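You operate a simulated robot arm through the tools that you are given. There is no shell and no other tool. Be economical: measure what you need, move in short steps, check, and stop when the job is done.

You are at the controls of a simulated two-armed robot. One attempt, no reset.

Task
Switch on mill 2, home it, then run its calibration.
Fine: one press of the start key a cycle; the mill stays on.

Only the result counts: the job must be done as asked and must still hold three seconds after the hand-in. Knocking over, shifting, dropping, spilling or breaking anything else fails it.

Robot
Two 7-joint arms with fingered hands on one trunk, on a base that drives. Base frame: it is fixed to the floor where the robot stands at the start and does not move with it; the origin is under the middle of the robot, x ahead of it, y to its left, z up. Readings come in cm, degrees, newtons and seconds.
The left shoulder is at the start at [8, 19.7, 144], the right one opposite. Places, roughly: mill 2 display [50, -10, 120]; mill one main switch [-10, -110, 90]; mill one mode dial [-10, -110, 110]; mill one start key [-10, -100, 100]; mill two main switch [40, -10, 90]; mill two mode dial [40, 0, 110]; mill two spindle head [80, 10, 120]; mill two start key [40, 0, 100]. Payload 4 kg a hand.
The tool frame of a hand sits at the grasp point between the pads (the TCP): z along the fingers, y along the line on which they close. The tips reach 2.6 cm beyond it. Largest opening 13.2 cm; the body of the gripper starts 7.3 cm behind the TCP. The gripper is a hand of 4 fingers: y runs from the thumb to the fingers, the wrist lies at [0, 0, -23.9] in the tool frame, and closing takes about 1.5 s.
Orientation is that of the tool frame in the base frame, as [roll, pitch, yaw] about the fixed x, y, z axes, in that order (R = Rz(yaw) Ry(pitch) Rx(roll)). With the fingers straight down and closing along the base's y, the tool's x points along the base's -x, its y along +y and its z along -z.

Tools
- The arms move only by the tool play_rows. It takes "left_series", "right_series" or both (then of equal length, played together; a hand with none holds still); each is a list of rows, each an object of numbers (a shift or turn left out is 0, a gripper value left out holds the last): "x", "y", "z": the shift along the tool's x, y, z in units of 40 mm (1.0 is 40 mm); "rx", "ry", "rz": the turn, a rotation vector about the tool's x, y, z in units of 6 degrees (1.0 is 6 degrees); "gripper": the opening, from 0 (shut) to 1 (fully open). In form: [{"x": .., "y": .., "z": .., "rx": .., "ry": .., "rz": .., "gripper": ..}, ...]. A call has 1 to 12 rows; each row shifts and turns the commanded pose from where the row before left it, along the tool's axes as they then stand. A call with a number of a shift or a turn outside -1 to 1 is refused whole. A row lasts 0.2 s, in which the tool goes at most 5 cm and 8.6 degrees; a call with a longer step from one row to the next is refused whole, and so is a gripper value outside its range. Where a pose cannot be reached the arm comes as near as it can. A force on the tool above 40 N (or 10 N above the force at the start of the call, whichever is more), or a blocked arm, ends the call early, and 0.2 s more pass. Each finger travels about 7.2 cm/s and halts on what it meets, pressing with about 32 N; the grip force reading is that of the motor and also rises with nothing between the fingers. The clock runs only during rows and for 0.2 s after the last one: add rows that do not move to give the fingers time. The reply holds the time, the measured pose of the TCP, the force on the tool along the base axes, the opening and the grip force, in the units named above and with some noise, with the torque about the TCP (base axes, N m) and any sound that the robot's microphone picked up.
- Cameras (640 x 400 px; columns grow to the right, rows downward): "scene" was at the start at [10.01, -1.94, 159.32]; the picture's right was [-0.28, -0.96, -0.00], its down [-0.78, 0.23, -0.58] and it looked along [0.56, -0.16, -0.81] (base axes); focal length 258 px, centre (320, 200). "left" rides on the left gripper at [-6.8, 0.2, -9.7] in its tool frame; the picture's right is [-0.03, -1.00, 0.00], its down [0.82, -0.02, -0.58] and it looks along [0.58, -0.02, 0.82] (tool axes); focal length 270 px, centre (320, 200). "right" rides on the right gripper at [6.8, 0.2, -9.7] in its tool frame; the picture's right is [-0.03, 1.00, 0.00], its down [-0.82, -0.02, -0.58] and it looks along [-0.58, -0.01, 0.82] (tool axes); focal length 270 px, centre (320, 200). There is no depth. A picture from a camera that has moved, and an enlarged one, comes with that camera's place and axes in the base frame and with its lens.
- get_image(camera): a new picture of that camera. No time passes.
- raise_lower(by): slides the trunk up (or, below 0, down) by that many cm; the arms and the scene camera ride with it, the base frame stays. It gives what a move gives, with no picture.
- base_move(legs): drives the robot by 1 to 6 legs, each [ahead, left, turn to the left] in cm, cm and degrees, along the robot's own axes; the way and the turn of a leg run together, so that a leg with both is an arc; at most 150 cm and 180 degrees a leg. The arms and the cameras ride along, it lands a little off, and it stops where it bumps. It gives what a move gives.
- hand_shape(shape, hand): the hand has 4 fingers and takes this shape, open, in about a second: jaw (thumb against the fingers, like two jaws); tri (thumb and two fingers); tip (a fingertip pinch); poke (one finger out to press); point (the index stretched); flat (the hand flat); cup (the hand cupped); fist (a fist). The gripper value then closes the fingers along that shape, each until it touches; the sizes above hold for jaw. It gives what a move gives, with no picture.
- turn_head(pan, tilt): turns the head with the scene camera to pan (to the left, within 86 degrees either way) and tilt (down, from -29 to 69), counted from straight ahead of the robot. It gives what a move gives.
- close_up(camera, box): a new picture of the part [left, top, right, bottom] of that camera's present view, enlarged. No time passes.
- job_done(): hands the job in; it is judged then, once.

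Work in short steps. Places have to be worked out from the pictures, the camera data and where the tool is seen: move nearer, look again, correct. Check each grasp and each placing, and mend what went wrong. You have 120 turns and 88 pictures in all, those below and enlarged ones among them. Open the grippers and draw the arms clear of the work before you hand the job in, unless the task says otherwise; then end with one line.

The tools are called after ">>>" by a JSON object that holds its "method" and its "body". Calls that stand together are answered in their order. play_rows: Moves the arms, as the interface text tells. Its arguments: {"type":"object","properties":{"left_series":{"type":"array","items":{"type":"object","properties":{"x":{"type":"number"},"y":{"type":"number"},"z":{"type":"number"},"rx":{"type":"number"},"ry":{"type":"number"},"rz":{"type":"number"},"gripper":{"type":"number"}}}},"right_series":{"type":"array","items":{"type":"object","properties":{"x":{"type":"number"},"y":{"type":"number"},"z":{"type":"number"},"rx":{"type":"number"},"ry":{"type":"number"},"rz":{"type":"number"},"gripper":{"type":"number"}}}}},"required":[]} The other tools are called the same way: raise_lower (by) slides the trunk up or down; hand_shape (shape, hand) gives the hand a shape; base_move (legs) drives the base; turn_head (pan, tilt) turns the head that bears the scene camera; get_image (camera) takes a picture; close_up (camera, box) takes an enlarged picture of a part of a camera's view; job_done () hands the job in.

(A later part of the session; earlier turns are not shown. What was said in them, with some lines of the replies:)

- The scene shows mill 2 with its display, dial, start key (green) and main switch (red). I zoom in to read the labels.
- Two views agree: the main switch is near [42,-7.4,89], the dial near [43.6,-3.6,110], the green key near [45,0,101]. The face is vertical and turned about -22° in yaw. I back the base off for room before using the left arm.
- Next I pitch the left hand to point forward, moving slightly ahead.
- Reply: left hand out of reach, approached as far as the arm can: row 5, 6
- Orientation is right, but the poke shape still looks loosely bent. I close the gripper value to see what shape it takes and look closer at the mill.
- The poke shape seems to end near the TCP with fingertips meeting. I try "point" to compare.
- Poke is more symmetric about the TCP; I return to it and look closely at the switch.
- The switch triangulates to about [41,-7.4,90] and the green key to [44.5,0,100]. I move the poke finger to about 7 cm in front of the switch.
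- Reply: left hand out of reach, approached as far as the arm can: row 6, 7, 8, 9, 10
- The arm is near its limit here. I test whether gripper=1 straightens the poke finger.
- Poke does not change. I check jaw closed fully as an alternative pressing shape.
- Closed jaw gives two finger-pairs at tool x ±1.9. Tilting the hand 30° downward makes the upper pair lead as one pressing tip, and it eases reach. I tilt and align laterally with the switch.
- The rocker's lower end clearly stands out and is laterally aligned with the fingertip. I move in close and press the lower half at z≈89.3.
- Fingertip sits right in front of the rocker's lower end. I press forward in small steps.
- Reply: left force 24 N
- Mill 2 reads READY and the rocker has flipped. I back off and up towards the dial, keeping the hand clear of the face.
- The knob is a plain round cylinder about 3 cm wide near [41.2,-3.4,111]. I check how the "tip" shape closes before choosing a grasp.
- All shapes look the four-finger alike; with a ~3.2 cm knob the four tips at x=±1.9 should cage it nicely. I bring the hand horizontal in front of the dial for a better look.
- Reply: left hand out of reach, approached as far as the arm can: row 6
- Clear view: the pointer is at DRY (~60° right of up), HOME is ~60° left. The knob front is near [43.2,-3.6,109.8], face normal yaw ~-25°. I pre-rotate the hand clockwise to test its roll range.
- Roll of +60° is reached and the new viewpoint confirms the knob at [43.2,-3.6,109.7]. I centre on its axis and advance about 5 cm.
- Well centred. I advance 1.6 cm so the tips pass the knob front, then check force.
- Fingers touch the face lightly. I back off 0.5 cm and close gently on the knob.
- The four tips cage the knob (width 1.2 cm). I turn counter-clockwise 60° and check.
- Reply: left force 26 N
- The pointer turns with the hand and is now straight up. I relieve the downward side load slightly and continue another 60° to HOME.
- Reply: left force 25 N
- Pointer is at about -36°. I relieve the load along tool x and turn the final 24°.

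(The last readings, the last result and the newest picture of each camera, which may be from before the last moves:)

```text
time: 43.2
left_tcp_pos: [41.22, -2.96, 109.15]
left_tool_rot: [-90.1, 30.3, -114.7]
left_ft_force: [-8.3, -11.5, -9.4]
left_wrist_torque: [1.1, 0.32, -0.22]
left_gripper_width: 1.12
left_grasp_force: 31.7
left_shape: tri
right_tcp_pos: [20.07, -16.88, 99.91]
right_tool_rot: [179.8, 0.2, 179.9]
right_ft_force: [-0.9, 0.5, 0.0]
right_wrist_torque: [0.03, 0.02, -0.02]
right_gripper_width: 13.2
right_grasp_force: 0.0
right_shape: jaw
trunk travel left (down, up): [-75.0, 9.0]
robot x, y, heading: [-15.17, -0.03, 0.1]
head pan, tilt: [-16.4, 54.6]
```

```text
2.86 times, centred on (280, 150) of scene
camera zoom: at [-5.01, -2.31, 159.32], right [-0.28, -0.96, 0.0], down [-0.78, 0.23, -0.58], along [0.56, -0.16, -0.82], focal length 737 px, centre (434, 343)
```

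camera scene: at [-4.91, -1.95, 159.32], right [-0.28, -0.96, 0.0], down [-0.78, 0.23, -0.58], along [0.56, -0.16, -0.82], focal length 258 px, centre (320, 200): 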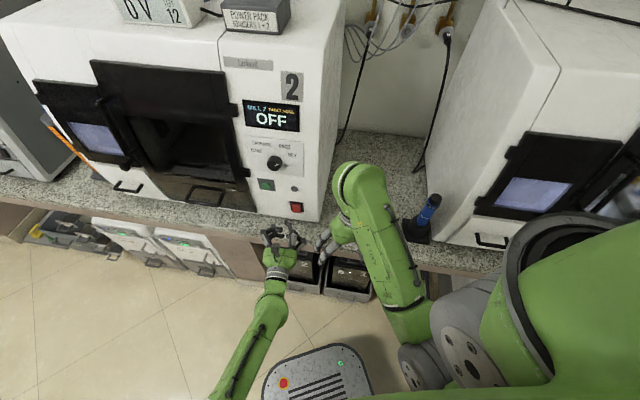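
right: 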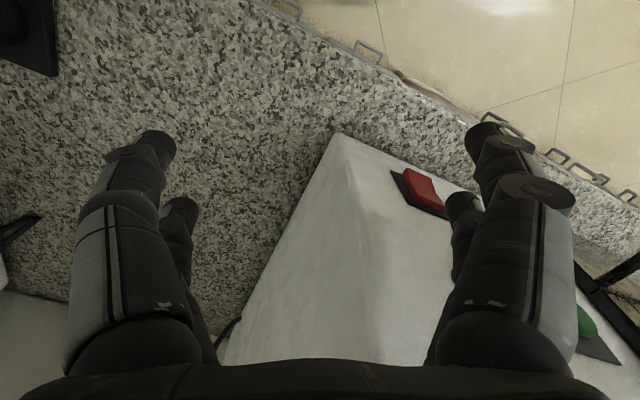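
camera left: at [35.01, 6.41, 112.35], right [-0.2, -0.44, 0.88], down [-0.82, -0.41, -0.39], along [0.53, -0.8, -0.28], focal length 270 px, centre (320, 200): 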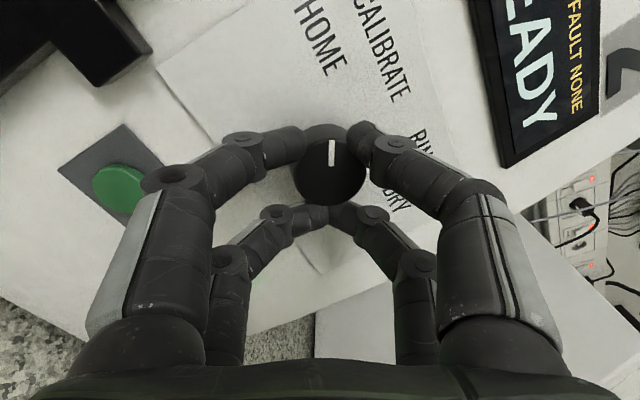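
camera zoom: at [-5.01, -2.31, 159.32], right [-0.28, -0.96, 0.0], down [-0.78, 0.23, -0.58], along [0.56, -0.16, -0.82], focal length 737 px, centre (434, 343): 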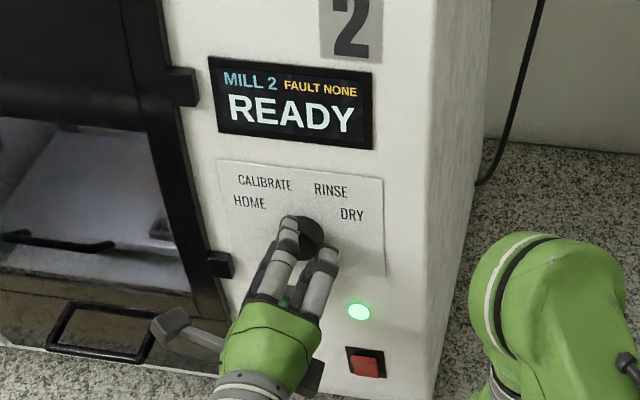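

The pointer aims at HOME and the display still reads READY. I open just enough, then withdraw straight back.

>>> {"method": "play_rows", "body": {"left_series": [{"gripper": 0.38}, {}, {}, {}, {"z": -0.2}, {"z": -0.3}, {"z": -0.4}, {"z": -0.4}, {"z": -0.4}, {}]}}

>>> {"method": "get_image", "body": {"camera": "left"}}

```text
time: 45.4
left_tcp_pos: [35.79, -0.16, 109.12]
left_tool_rot: [-89.9, 30.2, -114.3]
left_ft_force: [0.8, -0.4, 0.2]
left_wrist_torque: [0.0, 0.04, 0.03]
left_gripper_width: 4.95
left_grasp_force: 0.0
left_shape: tri
left hand out of reach, approached as far as the arm can: row 9
right_tcp_pos: [20.12, -16.6, 99.98]
right_tool_rot: [-180.0, 0.1, 179.9]
right_ft_force: [0.9, -0.6, 0.1]
right_wrist_torque: [0.0, 0.03, -0.02]
right_gripper_width: 13.2
right_grasp_force: 0.1
right_shape: jaw
trunk travel left (down, up): [-75.0, 9.0]
robot x, y, heading: [-15.07, -0.05, -0.3]
head pan, tilt: [-16.4, 54.6]
```

```text
55 pictures are left
camera left: at [29.58, 9.23, 112.33], right [-0.2, -0.44, 0.88], down [-0.82, -0.41, -0.39], along [0.53, -0.8, -0.28], focal length 270 px, centre (320, 200)
```

left: 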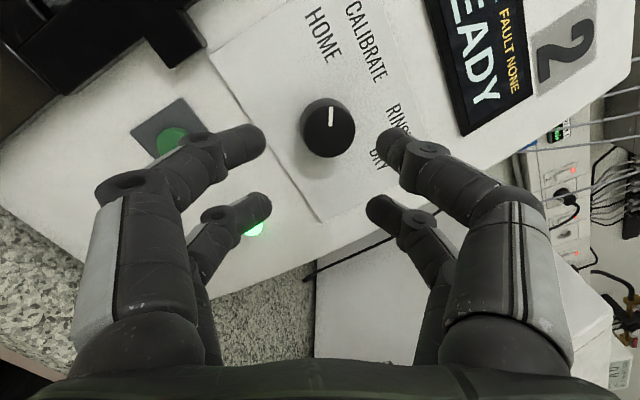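

Dial at HOME. I roll the hand back to level, close the fingers and tilt it down for pressing the green key.

>>> {"method": "play_rows", "body": {"left_series": [{"rz": 1, "gripper": 0}, {"rz": 1}, {"rz": 1}, {"rz": 1}, {"rz": 1}, {"rz": 1}, {"rz": 1}, {"rz": 1}, {"rz": 1}, {"rz": 1}, {}, {}]}}

>>> {"method": "play_rows", "body": {"left_series": [{"ry": 1}, {"ry": 1}, {"ry": 1}, {"ry": 1}, {"ry": 1}, {}]}}

```text
time: 48.0
left_tcp_pos: [35.76, -0.13, 109.13]
left_tool_rot: [99.8, 89.8, 75.2]
left_ft_force: [-0.3, -0.3, -0.7]
left_wrist_torque: [0.02, 0.01, -0.02]
left_gripper_width: 0.0
left_grasp_force: 31.4
left_shape: tri
right_tcp_pos: [20.17, -16.65, 100.02]
right_tool_rot: [180.0, 0.0, 179.9]
right_ft_force: [-0.7, -0.1, 0.5]
right_wrist_torque: [-0.01, 0.01, 0.02]
right_gripper_width: 13.18
right_grasp_force: 0.0
right_shape: jaw
trunk travel left (down, up): [-75.0, 9.0]
robot x, y, heading: [-15.03, 0.09, 0.0]
head pan, tilt: [-16.4, 54.6]
```

```text
time: 49.4
left_tcp_pos: [37.85, -1.96, 108.84]
left_tool_rot: [179.5, 59.8, 155.1]
left_ft_force: [0.3, 0.4, -0.3]
left_wrist_torque: [0.0, -0.02, -0.01]
left_gripper_width: 0.0
left_grasp_force: 31.9
left_shape: tri
left hand out of reach, approached as far as the arm can: row 1, 2
right_tcp_pos: [20.0, -16.44, 99.97]
right_tool_rot: [180.0, 0.1, 179.9]
right_ft_force: [-1.0, 0.1, -1.0]
right_wrist_torque: [0.0, 0.01, -0.02]
right_gripper_width: 13.21
right_grasp_force: 0.2
right_shape: jaw
trunk travel left (down, up): [-75.0, 9.0]
robot x, y, heading: [-14.88, 0.1, -0.1]
head pan, tilt: [-16.4, 54.6]
```

I back off slightly then move down-left to a spot 3 cm in front of the green key.

>>> {"method": "play_rows", "body": {"left_series": [{"z": -0.3}, {"x": 0.266, "y": 0.149, "z": 0.17}, {"x": 0.266, "y": 0.149, "z": 0.17}, {"x": 0.266, "y": 0.149, "z": 0.17}, {"x": 0.266, "y": 0.149, "z": 0.17}, {"x": 0.266, "y": 0.149, "z": 0.17}, {"x": 0.266, "y": 0.149, "z": 0.17}, {"x": 0.266, "y": 0.149, "z": 0.17}, {"x": 0.266, "y": 0.149, "z": 0.17}, {}]}}

>>> {"method": "get_image", "body": {"camera": "left"}}

```text
time: 51.6
left_tcp_pos: [38.88, 1.45, 101.1]
left_tool_rot: [179.5, 59.8, 155.1]
left_ft_force: [-0.5, -0.6, -0.4]
left_wrist_torque: [-0.03, 0.0, 0.0]
left_gripper_width: 0.0
left_grasp_force: 32.0
left_shape: tri
left hand out of reach, approached as far as the arm can: row 8, 9
right_tcp_pos: [20.08, -16.63, 99.97]
right_tool_rot: [180.0, 0.0, 179.9]
right_ft_force: [-0.4, -0.1, -0.2]
right_wrist_torque: [-0.02, 0.01, 0.0]
right_gripper_width: 13.21
right_grasp_force: 0.0
right_shape: jaw
trunk travel left (down, up): [-75.0, 9.0]
robot x, y, heading: [-14.82, -0.12, -0.0]
head pan, tilt: [-16.4, 54.6]
```

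```text
54 pictures are left
camera left: at [34.67, 3.52, 111.77], right [-0.4, -0.92, 0.02], down [-0.84, 0.36, -0.42], along [0.37, -0.18, -0.91], focal length 270 px, centre (320, 200)
```

left: 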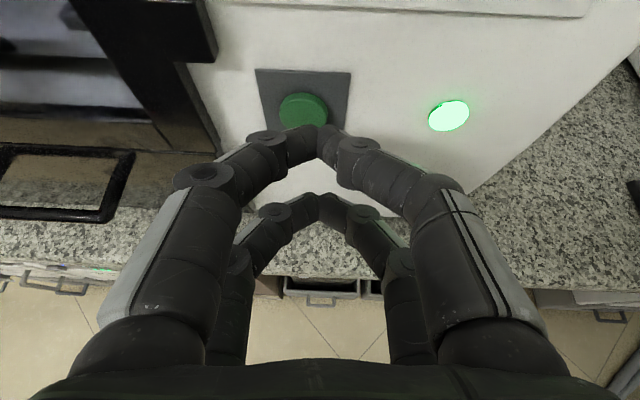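

The arm is folded too tightly here. I drive the base back 15 cm more so the arm has better reach.

>>> {"method": "base_move", "body": {"legs": [[-15, 0, 0]]}}

```text
time: 52.9
left_tcp_pos: [24.26, 1.45, 100.9]
left_tool_rot: [179.6, 59.8, 155.2]
left_ft_force: [0.2, 0.7, -0.7]
left_wrist_torque: [0.0, 0.04, 0.01]
left_gripper_width: 0.0
left_grasp_force: 32.2
left_shape: tri
right_tcp_pos: [5.42, -16.61, 99.89]
right_tool_rot: [-180.0, -0.1, 179.9]
right_ft_force: [0.1, 0.4, 0.3]
right_wrist_torque: [0.01, 0.03, 0.01]
right_gripper_width: 13.22
right_grasp_force: 0.0
right_shape: jaw
trunk travel left (down, up): [-75.0, 9.0]
robot x, y, heading: [-30.02, 0.11, -0.3]
head pan, tilt: [-16.4, 54.6]
```

Readings are consistent. I go 80% of the way to the pre-press point in front of the green key.

>>> {"method": "play_rows", "body": {"left_series": [{"x": -0.139, "y": 0.183, "z": 0.318}, {"x": -0.139, "y": 0.183, "z": 0.318}, {"x": -0.139, "y": 0.183, "z": 0.318}, {"x": -0.139, "y": 0.183, "z": 0.318}, {"x": -0.139, "y": 0.183, "z": 0.318}, {"x": -0.139, "y": 0.183, "z": 0.318}, {"x": -0.139, "y": 0.183, "z": 0.318}, {"x": -0.139, "y": 0.183, "z": 0.318}, {}]}}

>>> {"method": "get_image", "body": {"camera": "left"}}

```text
time: 54.9
left_tcp_pos: [33.61, 0.52, 106.27]
left_tool_rot: [179.3, 59.8, 155.1]
left_ft_force: [0.0, 0.2, -0.9]
left_wrist_torque: [0.0, 0.01, 0.01]
left_gripper_width: 0.0
left_grasp_force: 32.1
left_shape: tri
left hand out of reach, approached as far as the arm can: row 1, 2, 3, 4, 5, 6, 7, 8
right_tcp_pos: [5.09, -16.68, 100.03]
right_tool_rot: [-180.0, 0.1, 179.9]
right_ft_force: [-0.4, 0.7, -0.6]
right_wrist_torque: [0.01, 0.01, 0.02]
right_gripper_width: 13.2
right_grasp_force: 0.0
right_shape: jaw
trunk travel left (down, up): [-75.0, 9.0]
robot x, y, heading: [-29.93, 0.24, 0.1]
head pan, tilt: [-16.4, 54.6]
```

```text
53 pictures are left
camera left: at [29.33, 2.68, 117.06], right [-0.4, -0.92, 0.02], down [-0.84, 0.36, -0.41], along [0.37, -0.18, -0.91], focal length 270 px, centre (320, 200)
```

left: 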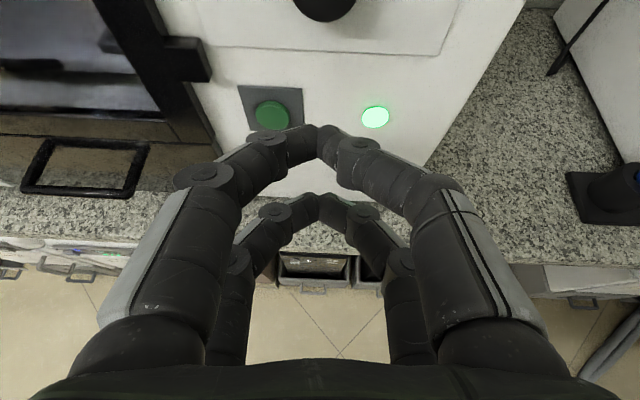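

The limit is a joint-limit matter of pointing right from a leftward spot. I retract the hand, then turn the robot to face the mill squarely and shift left.

>>> {"method": "play_rows", "body": {"left_series": [{"z": -0.8}, {"z": -0.8}, {"z": -0.8}, {"z": -0.8}, {}]}}

>>> {"method": "base_move", "body": {"legs": [[0, 0, -25], [0, 20, 0]]}}

>>> {"method": "get_image", "body": {"camera": "scene"}}

```text
time: 56.1
left_tcp_pos: [23.64, 5.12, 112.79]
left_tool_rot: [179.4, 59.8, 155.1]
left_ft_force: [0.2, 0.3, -0.9]
left_wrist_torque: [-0.03, 0.01, -0.04]
left_gripper_width: 0.02
left_grasp_force: 32.1
left_shape: tri
right_tcp_pos: [5.16, -16.66, 100.1]
right_tool_rot: [180.0, -0.1, 179.9]
right_ft_force: [0.5, -0.7, -0.1]
right_wrist_torque: [0.0, -0.01, 0.03]
right_gripper_width: 13.21
right_grasp_force: 0.2
right_shape: jaw
trunk travel left (down, up): [-75.0, 9.0]
robot x, y, heading: [-29.97, -0.38, -0.1]
head pan, tilt: [-16.4, 54.6]
```

```text
time: 59.0
left_tcp_pos: [28.77, -0.55, 112.78]
left_tool_rot: [179.1, 59.8, 129.6]
left_ft_force: [0.0, -0.4, -0.1]
left_wrist_torque: [-0.02, -0.01, 0.02]
left_gripper_width: 0.01
left_grasp_force: 32.0
left_shape: tri
right_tcp_pos: [3.08, -12.32, 99.9]
right_tool_rot: [179.7, 0.0, 154.7]
right_ft_force: [0.2, 0.2, -0.3]
right_wrist_torque: [0.05, -0.03, -0.02]
right_gripper_width: 13.18
right_grasp_force: 0.1
right_shape: jaw
trunk travel left (down, up): [-75.0, 9.0]
robot x, y, heading: [-21.65, 18.02, -25.2]
head pan, tilt: [-16.4, 54.6]
```

```text
52 pictures are left
camera scene: at [-13.52, 11.42, 159.31], right [-0.66, -0.75, 0.0], down [-0.61, 0.54, -0.58], along [0.43, -0.38, -0.82], focal length 258 px, centre (320, 200)
```

scene: 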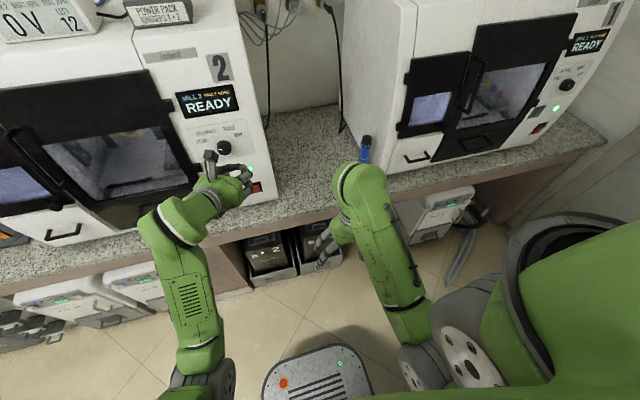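

Robot now faces the mill squarely. I yaw the hand back 25° to align with the face normal.

>>> {"method": "play_rows", "body": {"left_series": [{"rx": -0.727, "rz": -0.42}, {"rx": -0.727, "rz": -0.42}, {"rx": -0.727, "rz": -0.42}, {"rx": -0.727, "rz": -0.42}, {"rx": -0.727, "rz": -0.42}, {}]}}

>>> {"method": "get_image", "body": {"camera": "left"}}

```text
time: 60.4
left_tcp_pos: [29.08, -0.21, 113.06]
left_tool_rot: [179.4, 60.0, 155.2]
left_ft_force: [-0.3, -0.2, 0.1]
left_wrist_torque: [0.0, 0.02, -0.01]
left_gripper_width: 0.0
left_grasp_force: 32.4
left_shape: tri
right_tcp_pos: [3.06, -12.06, 100.0]
right_tool_rot: [-180.0, 0.0, 154.6]
right_ft_force: [0.5, -0.2, -0.2]
right_wrist_torque: [-0.02, -0.01, 0.0]
right_gripper_width: 13.2
right_grasp_force: 0.0
right_shape: jaw
trunk travel left (down, up): [-75.0, 9.0]
robot x, y, heading: [-21.13, 18.0, -25.3]
head pan, tilt: [-16.4, 54.6]
```

```text
51 pictures are left
camera left: at [24.7, 1.9, 123.56], right [-0.4, -0.92, 0.02], down [-0.84, 0.36, -0.42], along [0.38, -0.18, -0.91], focal length 270 px, centre (320, 200)
```

left: 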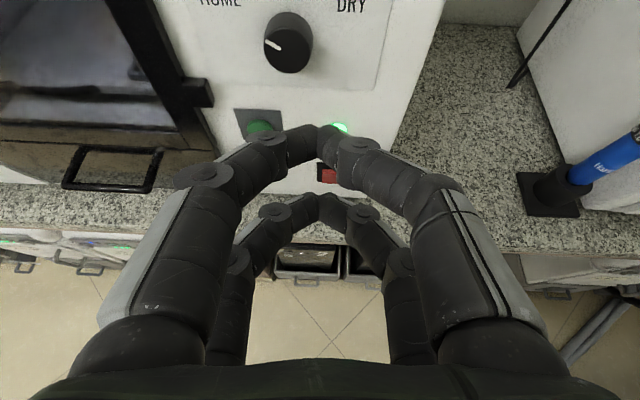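

Green key again at ~[45.2,-0.2,99.7]. I move to 2.5 cm in front of it.

>>> {"method": "play_rows", "body": {"left_series": [{"x": 0.156, "y": 0.141, "z": 0.301}, {"x": 0.156, "y": 0.141, "z": 0.301}, {"x": 0.156, "y": 0.141, "z": 0.301}, {"x": 0.156, "y": 0.141, "z": 0.301}, {"x": 0.156, "y": 0.141, "z": 0.301}, {"x": 0.156, "y": 0.141, "z": 0.301}, {"x": 0.156, "y": 0.141, "z": 0.301}, {"x": 0.156, "y": 0.141, "z": 0.301}, {"x": 0.156, "y": 0.141, "z": 0.301}, {"x": 0.156, "y": 0.141, "z": 0.301}, {"x": 0.156, "y": 0.141, "z": 0.301}, {"x": 0.156, "y": 0.141, "z": 0.301}]}}

>>> {"method": "get_image", "body": {"camera": "left"}}

```text
time: 63.0
left_tcp_pos: [39.78, 2.33, 99.12]
left_tool_rot: [179.5, 59.9, 155.1]
left_ft_force: [0.4, -0.2, 0.4]
left_wrist_torque: [0.03, 0.03, -0.01]
left_gripper_width: 0.02
left_grasp_force: 32.0
left_shape: tri
right_tcp_pos: [3.05, -12.06, 100.03]
right_tool_rot: [-180.0, 0.0, 154.8]
right_ft_force: [0.2, -0.2, 0.5]
right_wrist_torque: [0.0, 0.02, -0.01]
right_gripper_width: 13.19
right_grasp_force: 0.1
right_shape: jaw
trunk travel left (down, up): [-75.0, 9.0]
robot x, y, heading: [-21.5, 17.98, -25.3]
head pan, tilt: [-16.4, 54.6]
```

```text
50 pictures are left
camera left: at [35.56, 4.4, 109.92], right [-0.4, -0.92, 0.02], down [-0.83, 0.36, -0.42], along [0.38, -0.18, -0.91], focal length 270 px, centre (320, 200)
```

left: 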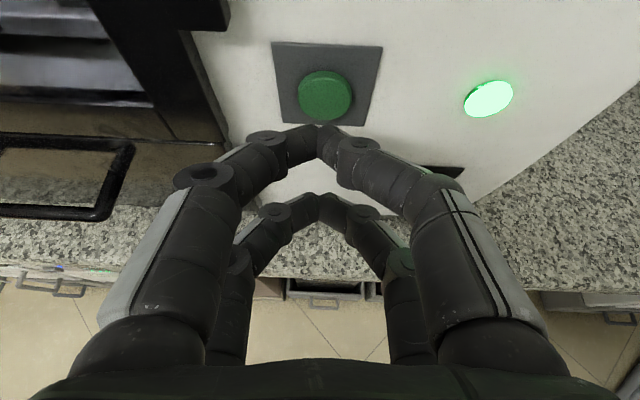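

Aligned with the key. I press forward about 3.2 cm total, hold, then check before withdrawing.

>>> {"method": "play_rows", "body": {"left_series": [{"x": -0.0625, "z": 0.108}, {"x": -0.0625, "z": 0.108}, {"x": -0.0625, "z": 0.108}, {"x": -0.0625, "z": 0.108}, {"x": -0.0625, "z": 0.108}, {"x": -0.0625, "z": 0.108}, {"x": -0.025, "z": 0.043}]}}

>>> {"method": "close_up", "body": {"camera": "scene", "box": [140, 40, 280, 220]}}

>>> {"method": "get_image", "body": {"camera": "left"}}

```text
time: 64.6
left_tcp_pos: [42.1, 1.25, 99.33]
left_tool_rot: [179.5, 60.0, 155.3]
left_ft_force: [-35.6, 15.8, -4.8]
left_wrist_torque: [-0.05, 0.0, 0.01]
left_gripper_width: 0.0
left_grasp_force: 32.2
left_shape: tri
right_tcp_pos: [2.46, -11.77, 100.21]
right_tool_rot: [-180.0, 0.4, 154.8]
right_ft_force: [0.1, -0.3, -0.5]
right_wrist_torque: [-0.02, 0.0, 0.01]
right_gripper_width: 13.19
right_grasp_force: 0.3
right_shape: jaw
trunk travel left (down, up): [-75.0, 9.0]
robot x, y, heading: [-21.57, 17.81, -25.5]
head pan, tilt: [-16.4, 54.6]
heard: click
```

```text
2.22 times, centred on (210, 130) of scene
camera zoom: at [-14.25, 12.38, 159.38], right [-0.66, -0.75, 0.0], down [-0.61, 0.54, -0.58], along [0.44, -0.39, -0.81], focal length 573 px, centre (564, 356)
```

zoom: 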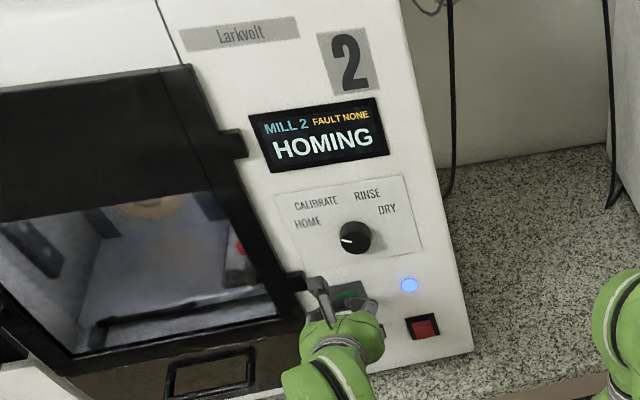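

```text
48 pictures are left
camera left: at [37.66, 3.5, 110.04], right [-0.4, -0.92, 0.02], down [-0.84, 0.36, -0.42], along [0.38, -0.18, -0.91], focal length 270 px, centre (320, 200)
```

left: 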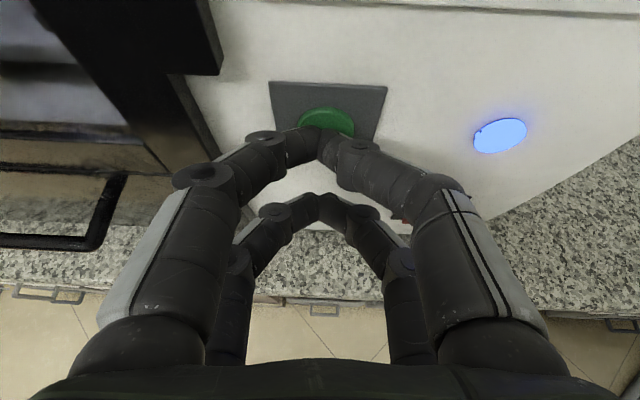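

Display shows HOMING after one click. I withdraw and move up in front of the dial while it runs.

>>> {"method": "play_rows", "body": {"left_series": [{"x": 0.156, "z": -0.27}, {"x": 0.156, "z": -0.27}, {"x": 0.156, "z": -0.27}, {"x": 0.156, "z": -0.27}, {"x": -0.27, "y": -0.128, "z": -0.156}, {"x": -0.27, "y": -0.128, "z": -0.156}, {"x": -0.27, "y": -0.128, "z": -0.156}, {"x": -0.27, "y": -0.128, "z": -0.156}, {"x": -0.27, "y": -0.128, "z": -0.156}, {"x": -0.27, "y": -0.128, "z": -0.156}, {"x": -0.27, "y": -0.128, "z": -0.156}, {"x": -0.27, "y": -0.128, "z": -0.156}]}}

>>> {"method": "play_rows", "body": {"left_series": [{"ry": -1, "gripper": 0.5}, {"ry": -1}, {"ry": -1}, {"ry": -1}, {"ry": -1}, {}]}}

>>> {"method": "get_image", "body": {"camera": "left"}}

>>> {"method": "close_up", "body": {"camera": "scene", "box": [140, 40, 280, 220]}}

```text
time: 67.2
left_tcp_pos: [36.48, -0.78, 109.17]
left_tool_rot: [179.5, 59.9, 155.0]
left_ft_force: [0.4, 0.8, 0.1]
left_wrist_torque: [0.02, -0.01, -0.03]
left_gripper_width: 0.0
left_grasp_force: 31.8
left_shape: tri
right_tcp_pos: [3.1, -12.01, 99.91]
right_tool_rot: [-179.9, 0.1, 154.6]
right_ft_force: [0.1, -0.4, 0.0]
right_wrist_torque: [-0.01, 0.01, -0.01]
right_gripper_width: 13.2
right_grasp_force: 0.2
right_shape: jaw
trunk travel left (down, up): [-75.0, 9.0]
robot x, y, heading: [-21.59, 18.4, -25.2]
head pan, tilt: [-16.4, 54.6]
```

```text
time: 68.6
left_tcp_pos: [36.5, -0.69, 109.21]
left_tool_rot: [78.9, 89.7, 54.4]
left_ft_force: [0.1, -0.7, -0.1]
left_wrist_torque: [-0.02, 0.01, 0.01]
left_gripper_width: 6.53
left_grasp_force: 0.0
left_shape: tri
right_tcp_pos: [3.14, -11.99, 100.08]
right_tool_rot: [180.0, -0.1, 154.7]
right_ft_force: [0.7, 0.3, 0.7]
right_wrist_torque: [0.03, -0.03, -0.02]
right_gripper_width: 13.18
right_grasp_force: 0.1
right_shape: jaw
trunk travel left (down, up): [-75.0, 9.0]
robot x, y, heading: [-21.35, 17.91, -25.1]
head pan, tilt: [-16.4, 54.6]
```

```text
47 pictures are left
camera left: at [27.86, 3.39, 115.98], right [-0.41, -0.91, 0.02], down [-0.53, 0.22, -0.82], along [0.74, -0.35, -0.58], focal length 270 px, centre (320, 200)
```

left: 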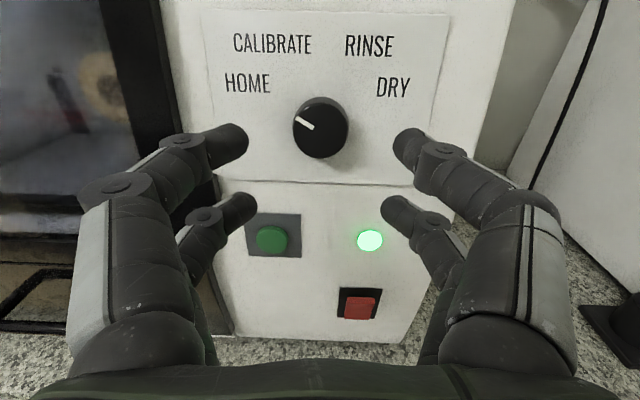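

```text
2.22 times, centred on (210, 130) of scene
camera zoom: at [-13.28, 11.9, 159.32], right [-0.66, -0.75, 0.0], down [-0.61, 0.54, -0.58], along [0.43, -0.39, -0.82], focal length 573 px, centre (564, 356)
```

zoom: 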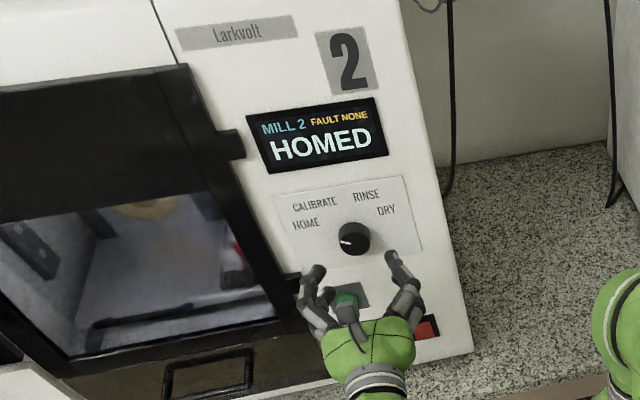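

HOMED. Now I grasp the knob at level roll: narrow the opening to ~5 cm and advance 5 cm.

>>> {"method": "play_rows", "body": {"left_series": [{"gripper": 0.42}, {"z": 0.25}, {"z": 0.25}, {"z": 0.25}, {"z": 0.25}, {"z": 0.15}, {"z": 0.1}, {}]}}

>>> {"method": "get_image", "body": {"camera": "left"}}

```text
time: 70.4
left_tcp_pos: [41.15, -2.74, 109.16]
left_tool_rot: [90.8, 89.7, 66.4]
left_ft_force: [0.5, 0.1, 0.1]
left_wrist_torque: [0.02, 0.0, 0.02]
left_gripper_width: 5.6
left_grasp_force: 0.0
left_shape: tri
right_tcp_pos: [3.08, -12.09, 99.98]
right_tool_rot: [-179.9, -0.1, 154.7]
right_ft_force: [0.0, 1.1, -0.1]
right_wrist_torque: [0.01, 0.0, 0.03]
right_gripper_width: 13.18
right_grasp_force: 0.0
right_shape: jaw
trunk travel left (down, up): [-75.0, 9.0]
robot x, y, heading: [-21.7, 17.94, -25.1]
head pan, tilt: [-16.4, 54.6]
```

```text
45 pictures are left
camera left: at [32.47, 1.32, 115.98], right [-0.41, -0.91, 0.02], down [-0.53, 0.22, -0.82], along [0.74, -0.35, -0.58], focal length 270 px, centre (320, 200)
```

left: 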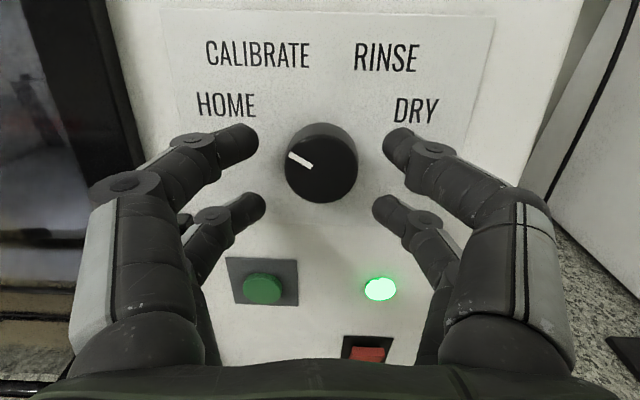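

Fingers straddle the knob. I close and turn clockwise about 36° toward CALIBRATE.

>>> {"method": "play_rows", "body": {"left_series": [{"gripper": 0}, {}, {}, {}, {}, {}]}}

>>> {"method": "play_rows", "body": {"left_series": [{"rz": 1}, {"rz": 1}, {"rz": 1}, {"rz": 1}, {"rz": 1}, {"rz": 1}, {}]}}

>>> {"method": "get_image", "body": {"camera": "left"}}

>>> {"method": "close_up", "body": {"camera": "scene", "box": [140, 40, 280, 220]}}

```text
time: 71.8
left_tcp_pos: [41.16, -2.77, 109.07]
left_tool_rot: [98.2, 89.6, 73.9]
left_ft_force: [0.8, -0.6, -0.4]
left_wrist_torque: [0.27, 0.14, -0.05]
left_gripper_width: 1.17
left_grasp_force: 31.7
left_shape: tri
right_tcp_pos: [3.21, -12.04, 99.96]
right_tool_rot: [-180.0, 0.1, 154.7]
right_ft_force: [0.0, 0.3, 0.5]
right_wrist_torque: [0.01, 0.02, -0.01]
right_gripper_width: 13.19
right_grasp_force: 0.0
right_shape: jaw
trunk travel left (down, up): [-75.0, 9.0]
robot x, y, heading: [-21.75, 17.4, -25.1]
head pan, tilt: [-16.4, 54.6]
```

```text
time: 73.4
left_tcp_pos: [41.06, -2.54, 109.29]
left_tool_rot: [90.0, 53.7, 65.6]
left_ft_force: [4.2, 5.8, 1.6]
left_wrist_torque: [0.0, 0.04, 0.06]
left_gripper_width: 1.13
left_grasp_force: 31.8
left_shape: tri
right_tcp_pos: [3.16, -12.03, 100.1]
right_tool_rot: [-180.0, 0.0, 154.7]
right_ft_force: [-0.7, 0.6, -0.3]
right_wrist_torque: [0.04, 0.0, -0.01]
right_gripper_width: 13.19
right_grasp_force: 0.0
right_shape: jaw
trunk travel left (down, up): [-75.0, 9.0]
robot x, y, heading: [-21.25, 17.96, -25.2]
head pan, tilt: [-16.4, 54.6]
```

```text
44 pictures are left
camera left: at [30.83, -2.22, 114.79], right [-0.34, -0.75, -0.57], down [-0.33, 0.66, -0.67], along [0.88, -0.04, -0.47], focal length 270 px, centre (320, 200)
```

left: 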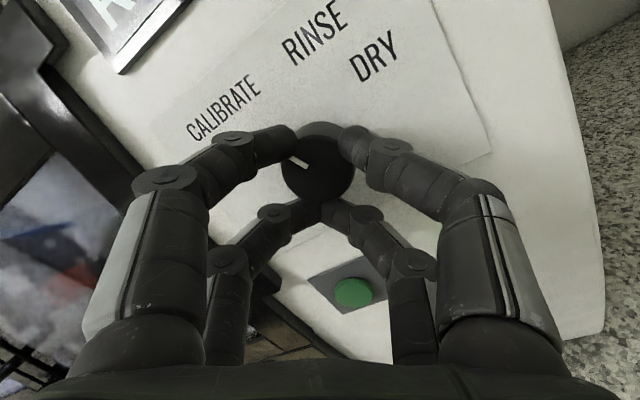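

```text
2.22 times, centred on (210, 130) of scene
camera zoom: at [-13.22, 12.12, 159.33], right [-0.66, -0.75, 0.0], down [-0.61, 0.54, -0.58], along [0.43, -0.39, -0.81], focal length 573 px, centre (564, 356)
```

zoom: 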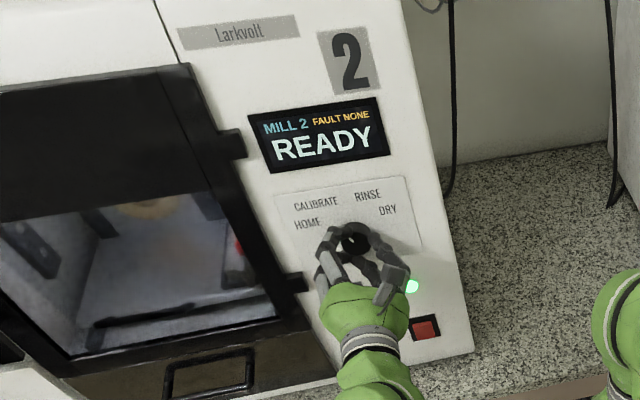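

Pointer now aims at CALIBRATE (display back to READY). I release and withdraw straight back.

>>> {"method": "play_rows", "body": {"left_series": [{"gripper": 0.42}, {}, {}, {}, {"z": -0.2}, {"z": -0.3}, {"z": -0.4}, {"z": -0.4}, {}]}}

>>> {"method": "get_image", "body": {"camera": "left"}}

```text
time: 75.4
left_tcp_pos: [36.36, -0.66, 109.22]
left_tool_rot: [90.0, 53.7, 65.6]
left_ft_force: [0.8, 0.1, 0.2]
left_wrist_torque: [0.04, -0.01, 0.01]
left_gripper_width: 5.49
left_grasp_force: 0.1
left_shape: tri
right_tcp_pos: [3.25, -12.07, 99.91]
right_tool_rot: [180.0, 0.0, 154.7]
right_ft_force: [0.3, 0.1, -0.1]
right_wrist_torque: [-0.01, 0.0, -0.01]
right_gripper_width: 13.17
right_grasp_force: 0.1
right_shape: jaw
trunk travel left (down, up): [-75.0, 9.0]
robot x, y, heading: [-21.61, 17.82, -25.0]
head pan, tilt: [-16.4, 54.6]
```

```text
42 pictures are left
camera left: at [26.02, -0.25, 114.79], right [-0.34, -0.75, -0.57], down [-0.33, 0.66, -0.67], along [0.88, -0.04, -0.47], focal length 270 px, centre (320, 200)
```

left: 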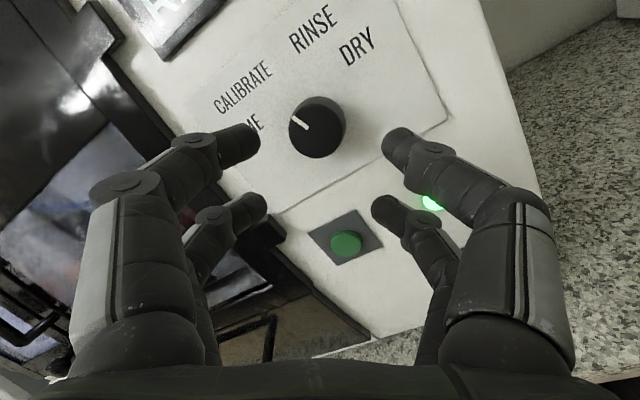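

I roll back level, close the fingers, and verify the dial angle.

>>> {"method": "play_rows", "body": {"left_series": [{"rz": -1, "gripper": 0}, {"rz": -1}, {"rz": -1}, {"rz": -1}, {"rz": -1}, {"rz": -1}, {}, {}]}}

>>> {"method": "close_up", "body": {"camera": "left", "box": [200, 0, 450, 180]}}

```text
time: 77.2
left_tcp_pos: [36.24, -0.59, 109.21]
left_tool_rot: [94.1, 89.8, 69.8]
left_ft_force: [0.7, 0.1, -0.1]
left_wrist_torque: [0.01, 0.02, -0.02]
left_gripper_width: 0.0
left_grasp_force: 31.9
left_shape: tri
right_tcp_pos: [3.22, -12.03, 100.02]
right_tool_rot: [180.0, 0.0, 154.8]
right_ft_force: [-0.4, -0.2, 0.2]
right_wrist_torque: [-0.03, 0.02, -0.01]
right_gripper_width: 13.2
right_grasp_force: 0.0
right_shape: jaw
trunk travel left (down, up): [-75.0, 9.0]
robot x, y, heading: [-21.53, 18.07, -25.3]
head pan, tilt: [-16.4, 54.6]
```

```text
2.22 times, centred on (325, 90) of left
camera zoom: at [27.69, 3.49, 115.99], right [-0.41, -0.91, 0.02], down [-0.53, 0.22, -0.82], along [0.74, -0.35, -0.58], focal length 601 px, centre (309, 444)
```

zoom: 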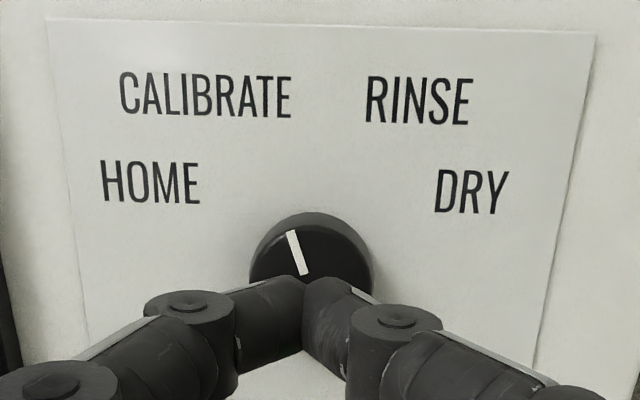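

The dial sits at about -20°, CALIBRATE. I tilt the hand and return to the pre-press point at the green key.

>>> {"method": "play_rows", "body": {"left_series": [{"ry": 1}, {"ry": 1}, {"ry": 1}, {"ry": 1}, {"ry": 1}, {}]}}

>>> {"method": "play_rows", "body": {"left_series": [{"x": 0.243, "y": 0.128, "z": 0.211}, {"x": 0.243, "y": 0.128, "z": 0.211}, {"x": 0.243, "y": 0.128, "z": 0.211}, {"x": 0.243, "y": 0.128, "z": 0.211}, {"x": 0.243, "y": 0.128, "z": 0.211}, {"x": 0.243, "y": 0.128, "z": 0.211}, {"x": 0.243, "y": 0.128, "z": 0.211}, {"x": 0.243, "y": 0.128, "z": 0.211}, {}]}}

>>> {"method": "get_image", "body": {"camera": "left"}}

```text
time: 78.6
left_tcp_pos: [36.3, -0.66, 109.18]
left_tool_rot: [179.4, 59.9, 155.0]
left_ft_force: [0.3, -0.4, 0.4]
left_wrist_torque: [-0.03, -0.02, -0.02]
left_gripper_width: 0.0
left_grasp_force: 32.5
left_shape: tri
right_tcp_pos: [3.29, -11.99, 99.91]
right_tool_rot: [180.0, 0.0, 154.6]
right_ft_force: [0.7, -0.1, 0.5]
right_wrist_torque: [-0.03, -0.01, 0.02]
right_gripper_width: 13.19
right_grasp_force: 0.0
right_shape: jaw
trunk travel left (down, up): [-75.0, 9.0]
robot x, y, heading: [-21.26, 18.01, -25.2]
head pan, tilt: [-16.4, 54.6]
```

```text
time: 80.6
left_tcp_pos: [39.8, 2.25, 99.17]
left_tool_rot: [179.4, 60.0, 155.0]
left_ft_force: [-0.1, 1.0, 0.2]
left_wrist_torque: [0.02, 0.01, -0.02]
left_gripper_width: 0.0
left_grasp_force: 32.5
left_shape: tri
right_tcp_pos: [3.11, -12.03, 100.02]
right_tool_rot: [-180.0, 0.0, 154.8]
right_ft_force: [0.6, 0.4, -0.1]
right_wrist_torque: [0.01, 0.02, 0.02]
right_gripper_width: 13.18
right_grasp_force: 0.0
right_shape: jaw
trunk travel left (down, up): [-75.0, 9.0]
robot x, y, heading: [-21.37, 18.17, -25.1]
head pan, tilt: [-16.4, 54.6]
```

```text
40 pictures are left
camera left: at [35.48, 4.43, 109.85], right [-0.4, -0.92, 0.02], down [-0.83, 0.36, -0.42], along [0.38, -0.18, -0.91], focal length 270 px, centre (320, 200)
```

left: 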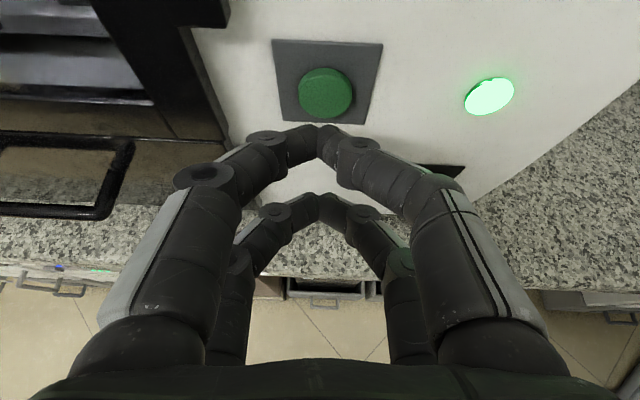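

Same pose as the first successful press. I press once the same way.

>>> {"method": "play_rows", "body": {"left_series": [{"x": -0.0625, "z": 0.108}, {"x": -0.0625, "z": 0.108}, {"x": -0.0625, "z": 0.108}, {"x": -0.0625, "z": 0.108}, {"x": -0.0625, "z": 0.108}, {"x": -0.0625, "z": 0.108}, {"x": -0.025, "z": 0.043}]}}

>>> {"method": "close_up", "body": {"camera": "scene", "box": [140, 40, 280, 220]}}

```text
time: 82.2
left_tcp_pos: [41.97, 1.37, 99.15]
left_tool_rot: [179.6, 59.9, 155.2]
left_ft_force: [-35.9, 16.1, -3.5]
left_wrist_torque: [-0.04, 0.03, -0.02]
left_gripper_width: 0.02
left_grasp_force: 31.9
left_shape: tri
right_tcp_pos: [2.54, -11.67, 100.11]
right_tool_rot: [-180.0, 0.3, 154.7]
right_ft_force: [0.4, -0.6, -1.1]
right_wrist_torque: [-0.02, 0.01, -0.03]
right_gripper_width: 13.2
right_grasp_force: 0.0
right_shape: jaw
trunk travel left (down, up): [-75.0, 9.0]
robot x, y, heading: [-21.42, 18.1, -25.1]
head pan, tilt: [-16.4, 54.6]
heard: click
```

```text
2.22 times, centred on (210, 130) of scene
camera zoom: at [-14.24, 12.37, 159.37], right [-0.66, -0.75, 0.0], down [-0.61, 0.54, -0.58], along [0.44, -0.39, -0.81], focal length 573 px, centre (564, 356)
```

zoom: 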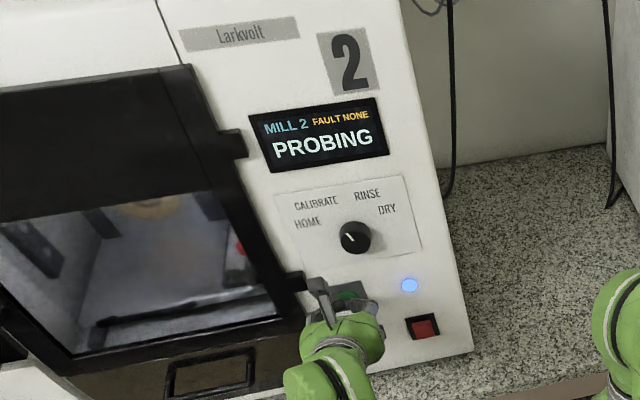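

PROBING — the calibration runs. I withdraw the hand clear, open it, and let it finish.

>>> {"method": "play_rows", "body": {"left_series": [{"x": 0.156, "z": -0.27}, {"x": 0.156, "z": -0.27}, {"x": 0.156, "z": -0.27}, {"x": 0.156, "z": -0.27}, {"z": -0.7}, {"z": -0.7}, {"z": -0.7}, {"gripper": 0.9}, {}, {}, {}, {}]}}

>>> {"method": "play_rows", "body": {"left_series": [{}, {}, {}, {}, {}, {}, {}, {}, {}, {}, {}, {}]}}

>>> {"method": "close_up", "body": {"camera": "scene", "box": [140, 40, 280, 220]}}

```text
time: 84.8
left_tcp_pos: [31.47, 5.97, 103.33]
left_tool_rot: [179.4, 59.9, 155.0]
left_ft_force: [-0.3, -0.6, 0.4]
left_wrist_torque: [0.0, 0.02, 0.02]
left_gripper_width: 11.87
left_grasp_force: 0.0
left_shape: tri
right_tcp_pos: [3.16, -12.08, 99.96]
right_tool_rot: [180.0, 0.0, 154.7]
right_ft_force: [-0.3, 0.1, 0.0]
right_wrist_torque: [0.04, 0.0, 0.03]
right_gripper_width: 13.2
right_grasp_force: 0.0
right_shape: jaw
trunk travel left (down, up): [-75.0, 9.0]
robot x, y, heading: [-21.35, 17.69, -25.2]
head pan, tilt: [-16.4, 54.6]
```

```text
time: 87.4
left_tcp_pos: [31.5, 6.12, 103.3]
left_tool_rot: [179.4, 60.0, 155.0]
left_ft_force: [0.7, 0.5, -0.3]
left_wrist_torque: [0.01, 0.01, -0.02]
left_gripper_width: 11.86
left_grasp_force: 0.0
left_shape: tri
right_tcp_pos: [3.12, -12.05, 99.8]
right_tool_rot: [-180.0, 0.0, 154.7]
right_ft_force: [0.4, -0.4, 0.6]
right_wrist_torque: [0.03, -0.01, -0.02]
right_gripper_width: 13.21
right_grasp_force: 0.1
right_shape: jaw
trunk travel left (down, up): [-75.0, 9.0]
robot x, y, heading: [-21.41, 18.14, -25.3]
head pan, tilt: [-16.4, 54.6]
```

```text
2.22 times, centred on (210, 130) of scene
camera zoom: at [-13.29, 11.92, 159.32], right [-0.66, -0.75, 0.0], down [-0.61, 0.54, -0.58], along [0.43, -0.39, -0.81], focal length 573 px, centre (564, 356)
```

zoom: 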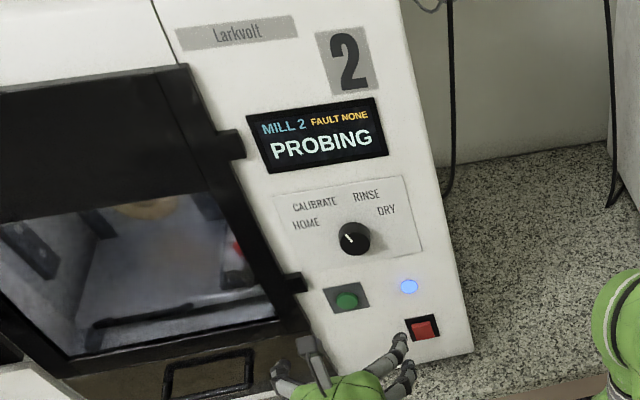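

Still probing. I draw the hand further back and wait.

>>> {"method": "play_rows", "body": {"left_series": [{"z": -0.7}, {"z": -0.7}, {}, {}, {}, {}, {}, {}, {}, {}, {}, {}]}}

>>> {"method": "play_rows", "body": {"left_series": [{}, {}, {}, {}, {}, {}, {}, {}, {}, {}, {}, {}]}}

>>> {"method": "close_up", "body": {"camera": "scene", "box": [140, 40, 280, 220]}}

```text
time: 90.0
left_tcp_pos: [27.07, 8.04, 106.22]
left_tool_rot: [179.4, 60.0, 155.0]
left_ft_force: [-0.8, 0.1, 0.2]
left_wrist_torque: [0.0, 0.02, 0.01]
left_gripper_width: 11.89
left_grasp_force: 0.1
left_shape: tri
right_tcp_pos: [3.14, -11.99, 100.03]
right_tool_rot: [-179.9, 0.0, 154.7]
right_ft_force: [0.0, -0.4, -0.1]
right_wrist_torque: [0.03, 0.01, 0.04]
right_gripper_width: 13.19
right_grasp_force: 0.0
right_shape: jaw
trunk travel left (down, up): [-75.0, 9.0]
robot x, y, heading: [-21.76, 17.97, -25.4]
head pan, tilt: [-16.4, 54.6]
```

```text
time: 92.6
left_tcp_pos: [27.14, 7.98, 106.09]
left_tool_rot: [179.4, 60.0, 155.0]
left_ft_force: [-0.2, 0.8, 0.0]
left_wrist_torque: [0.04, 0.0, 0.01]
left_gripper_width: 11.87
left_grasp_force: 0.0
left_shape: tri
right_tcp_pos: [3.09, -12.01, 99.99]
right_tool_rot: [-180.0, 0.0, 154.7]
right_ft_force: [-0.2, 0.2, 0.9]
right_wrist_torque: [0.03, -0.03, 0.0]
right_gripper_width: 13.2
right_grasp_force: 0.1
right_shape: jaw
trunk travel left (down, up): [-75.0, 9.0]
robot x, y, heading: [-21.53, 18.33, -25.4]
head pan, tilt: [-16.4, 54.6]
```

```text
2.22 times, centred on (210, 130) of scene
camera zoom: at [-13.29, 11.92, 159.32], right [-0.66, -0.75, 0.0], down [-0.61, 0.54, -0.58], along [0.43, -0.39, -0.81], focal length 573 px, centre (564, 356)
```

zoom: 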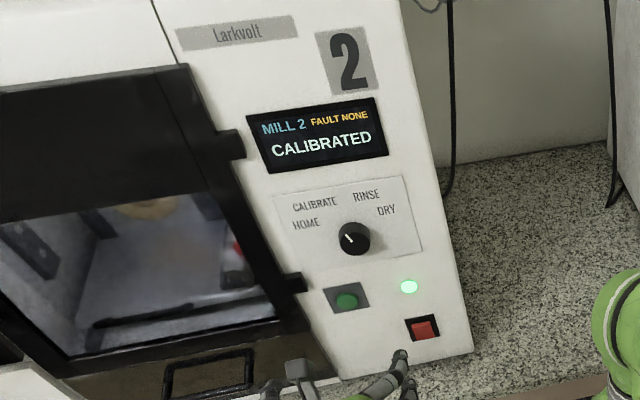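

The display reads CALIBRATED with no fault, the mill is on, and both hands are open and clear. I hand in the job.

>>> {"method": "job_done", "body": {}}

```text
The job is handed in.
```

Mill 2 is switched on, homed and calibrated: the start key was pressed once for each cycle, the display reads CALIBRATED with no fault, and the mill is still on.
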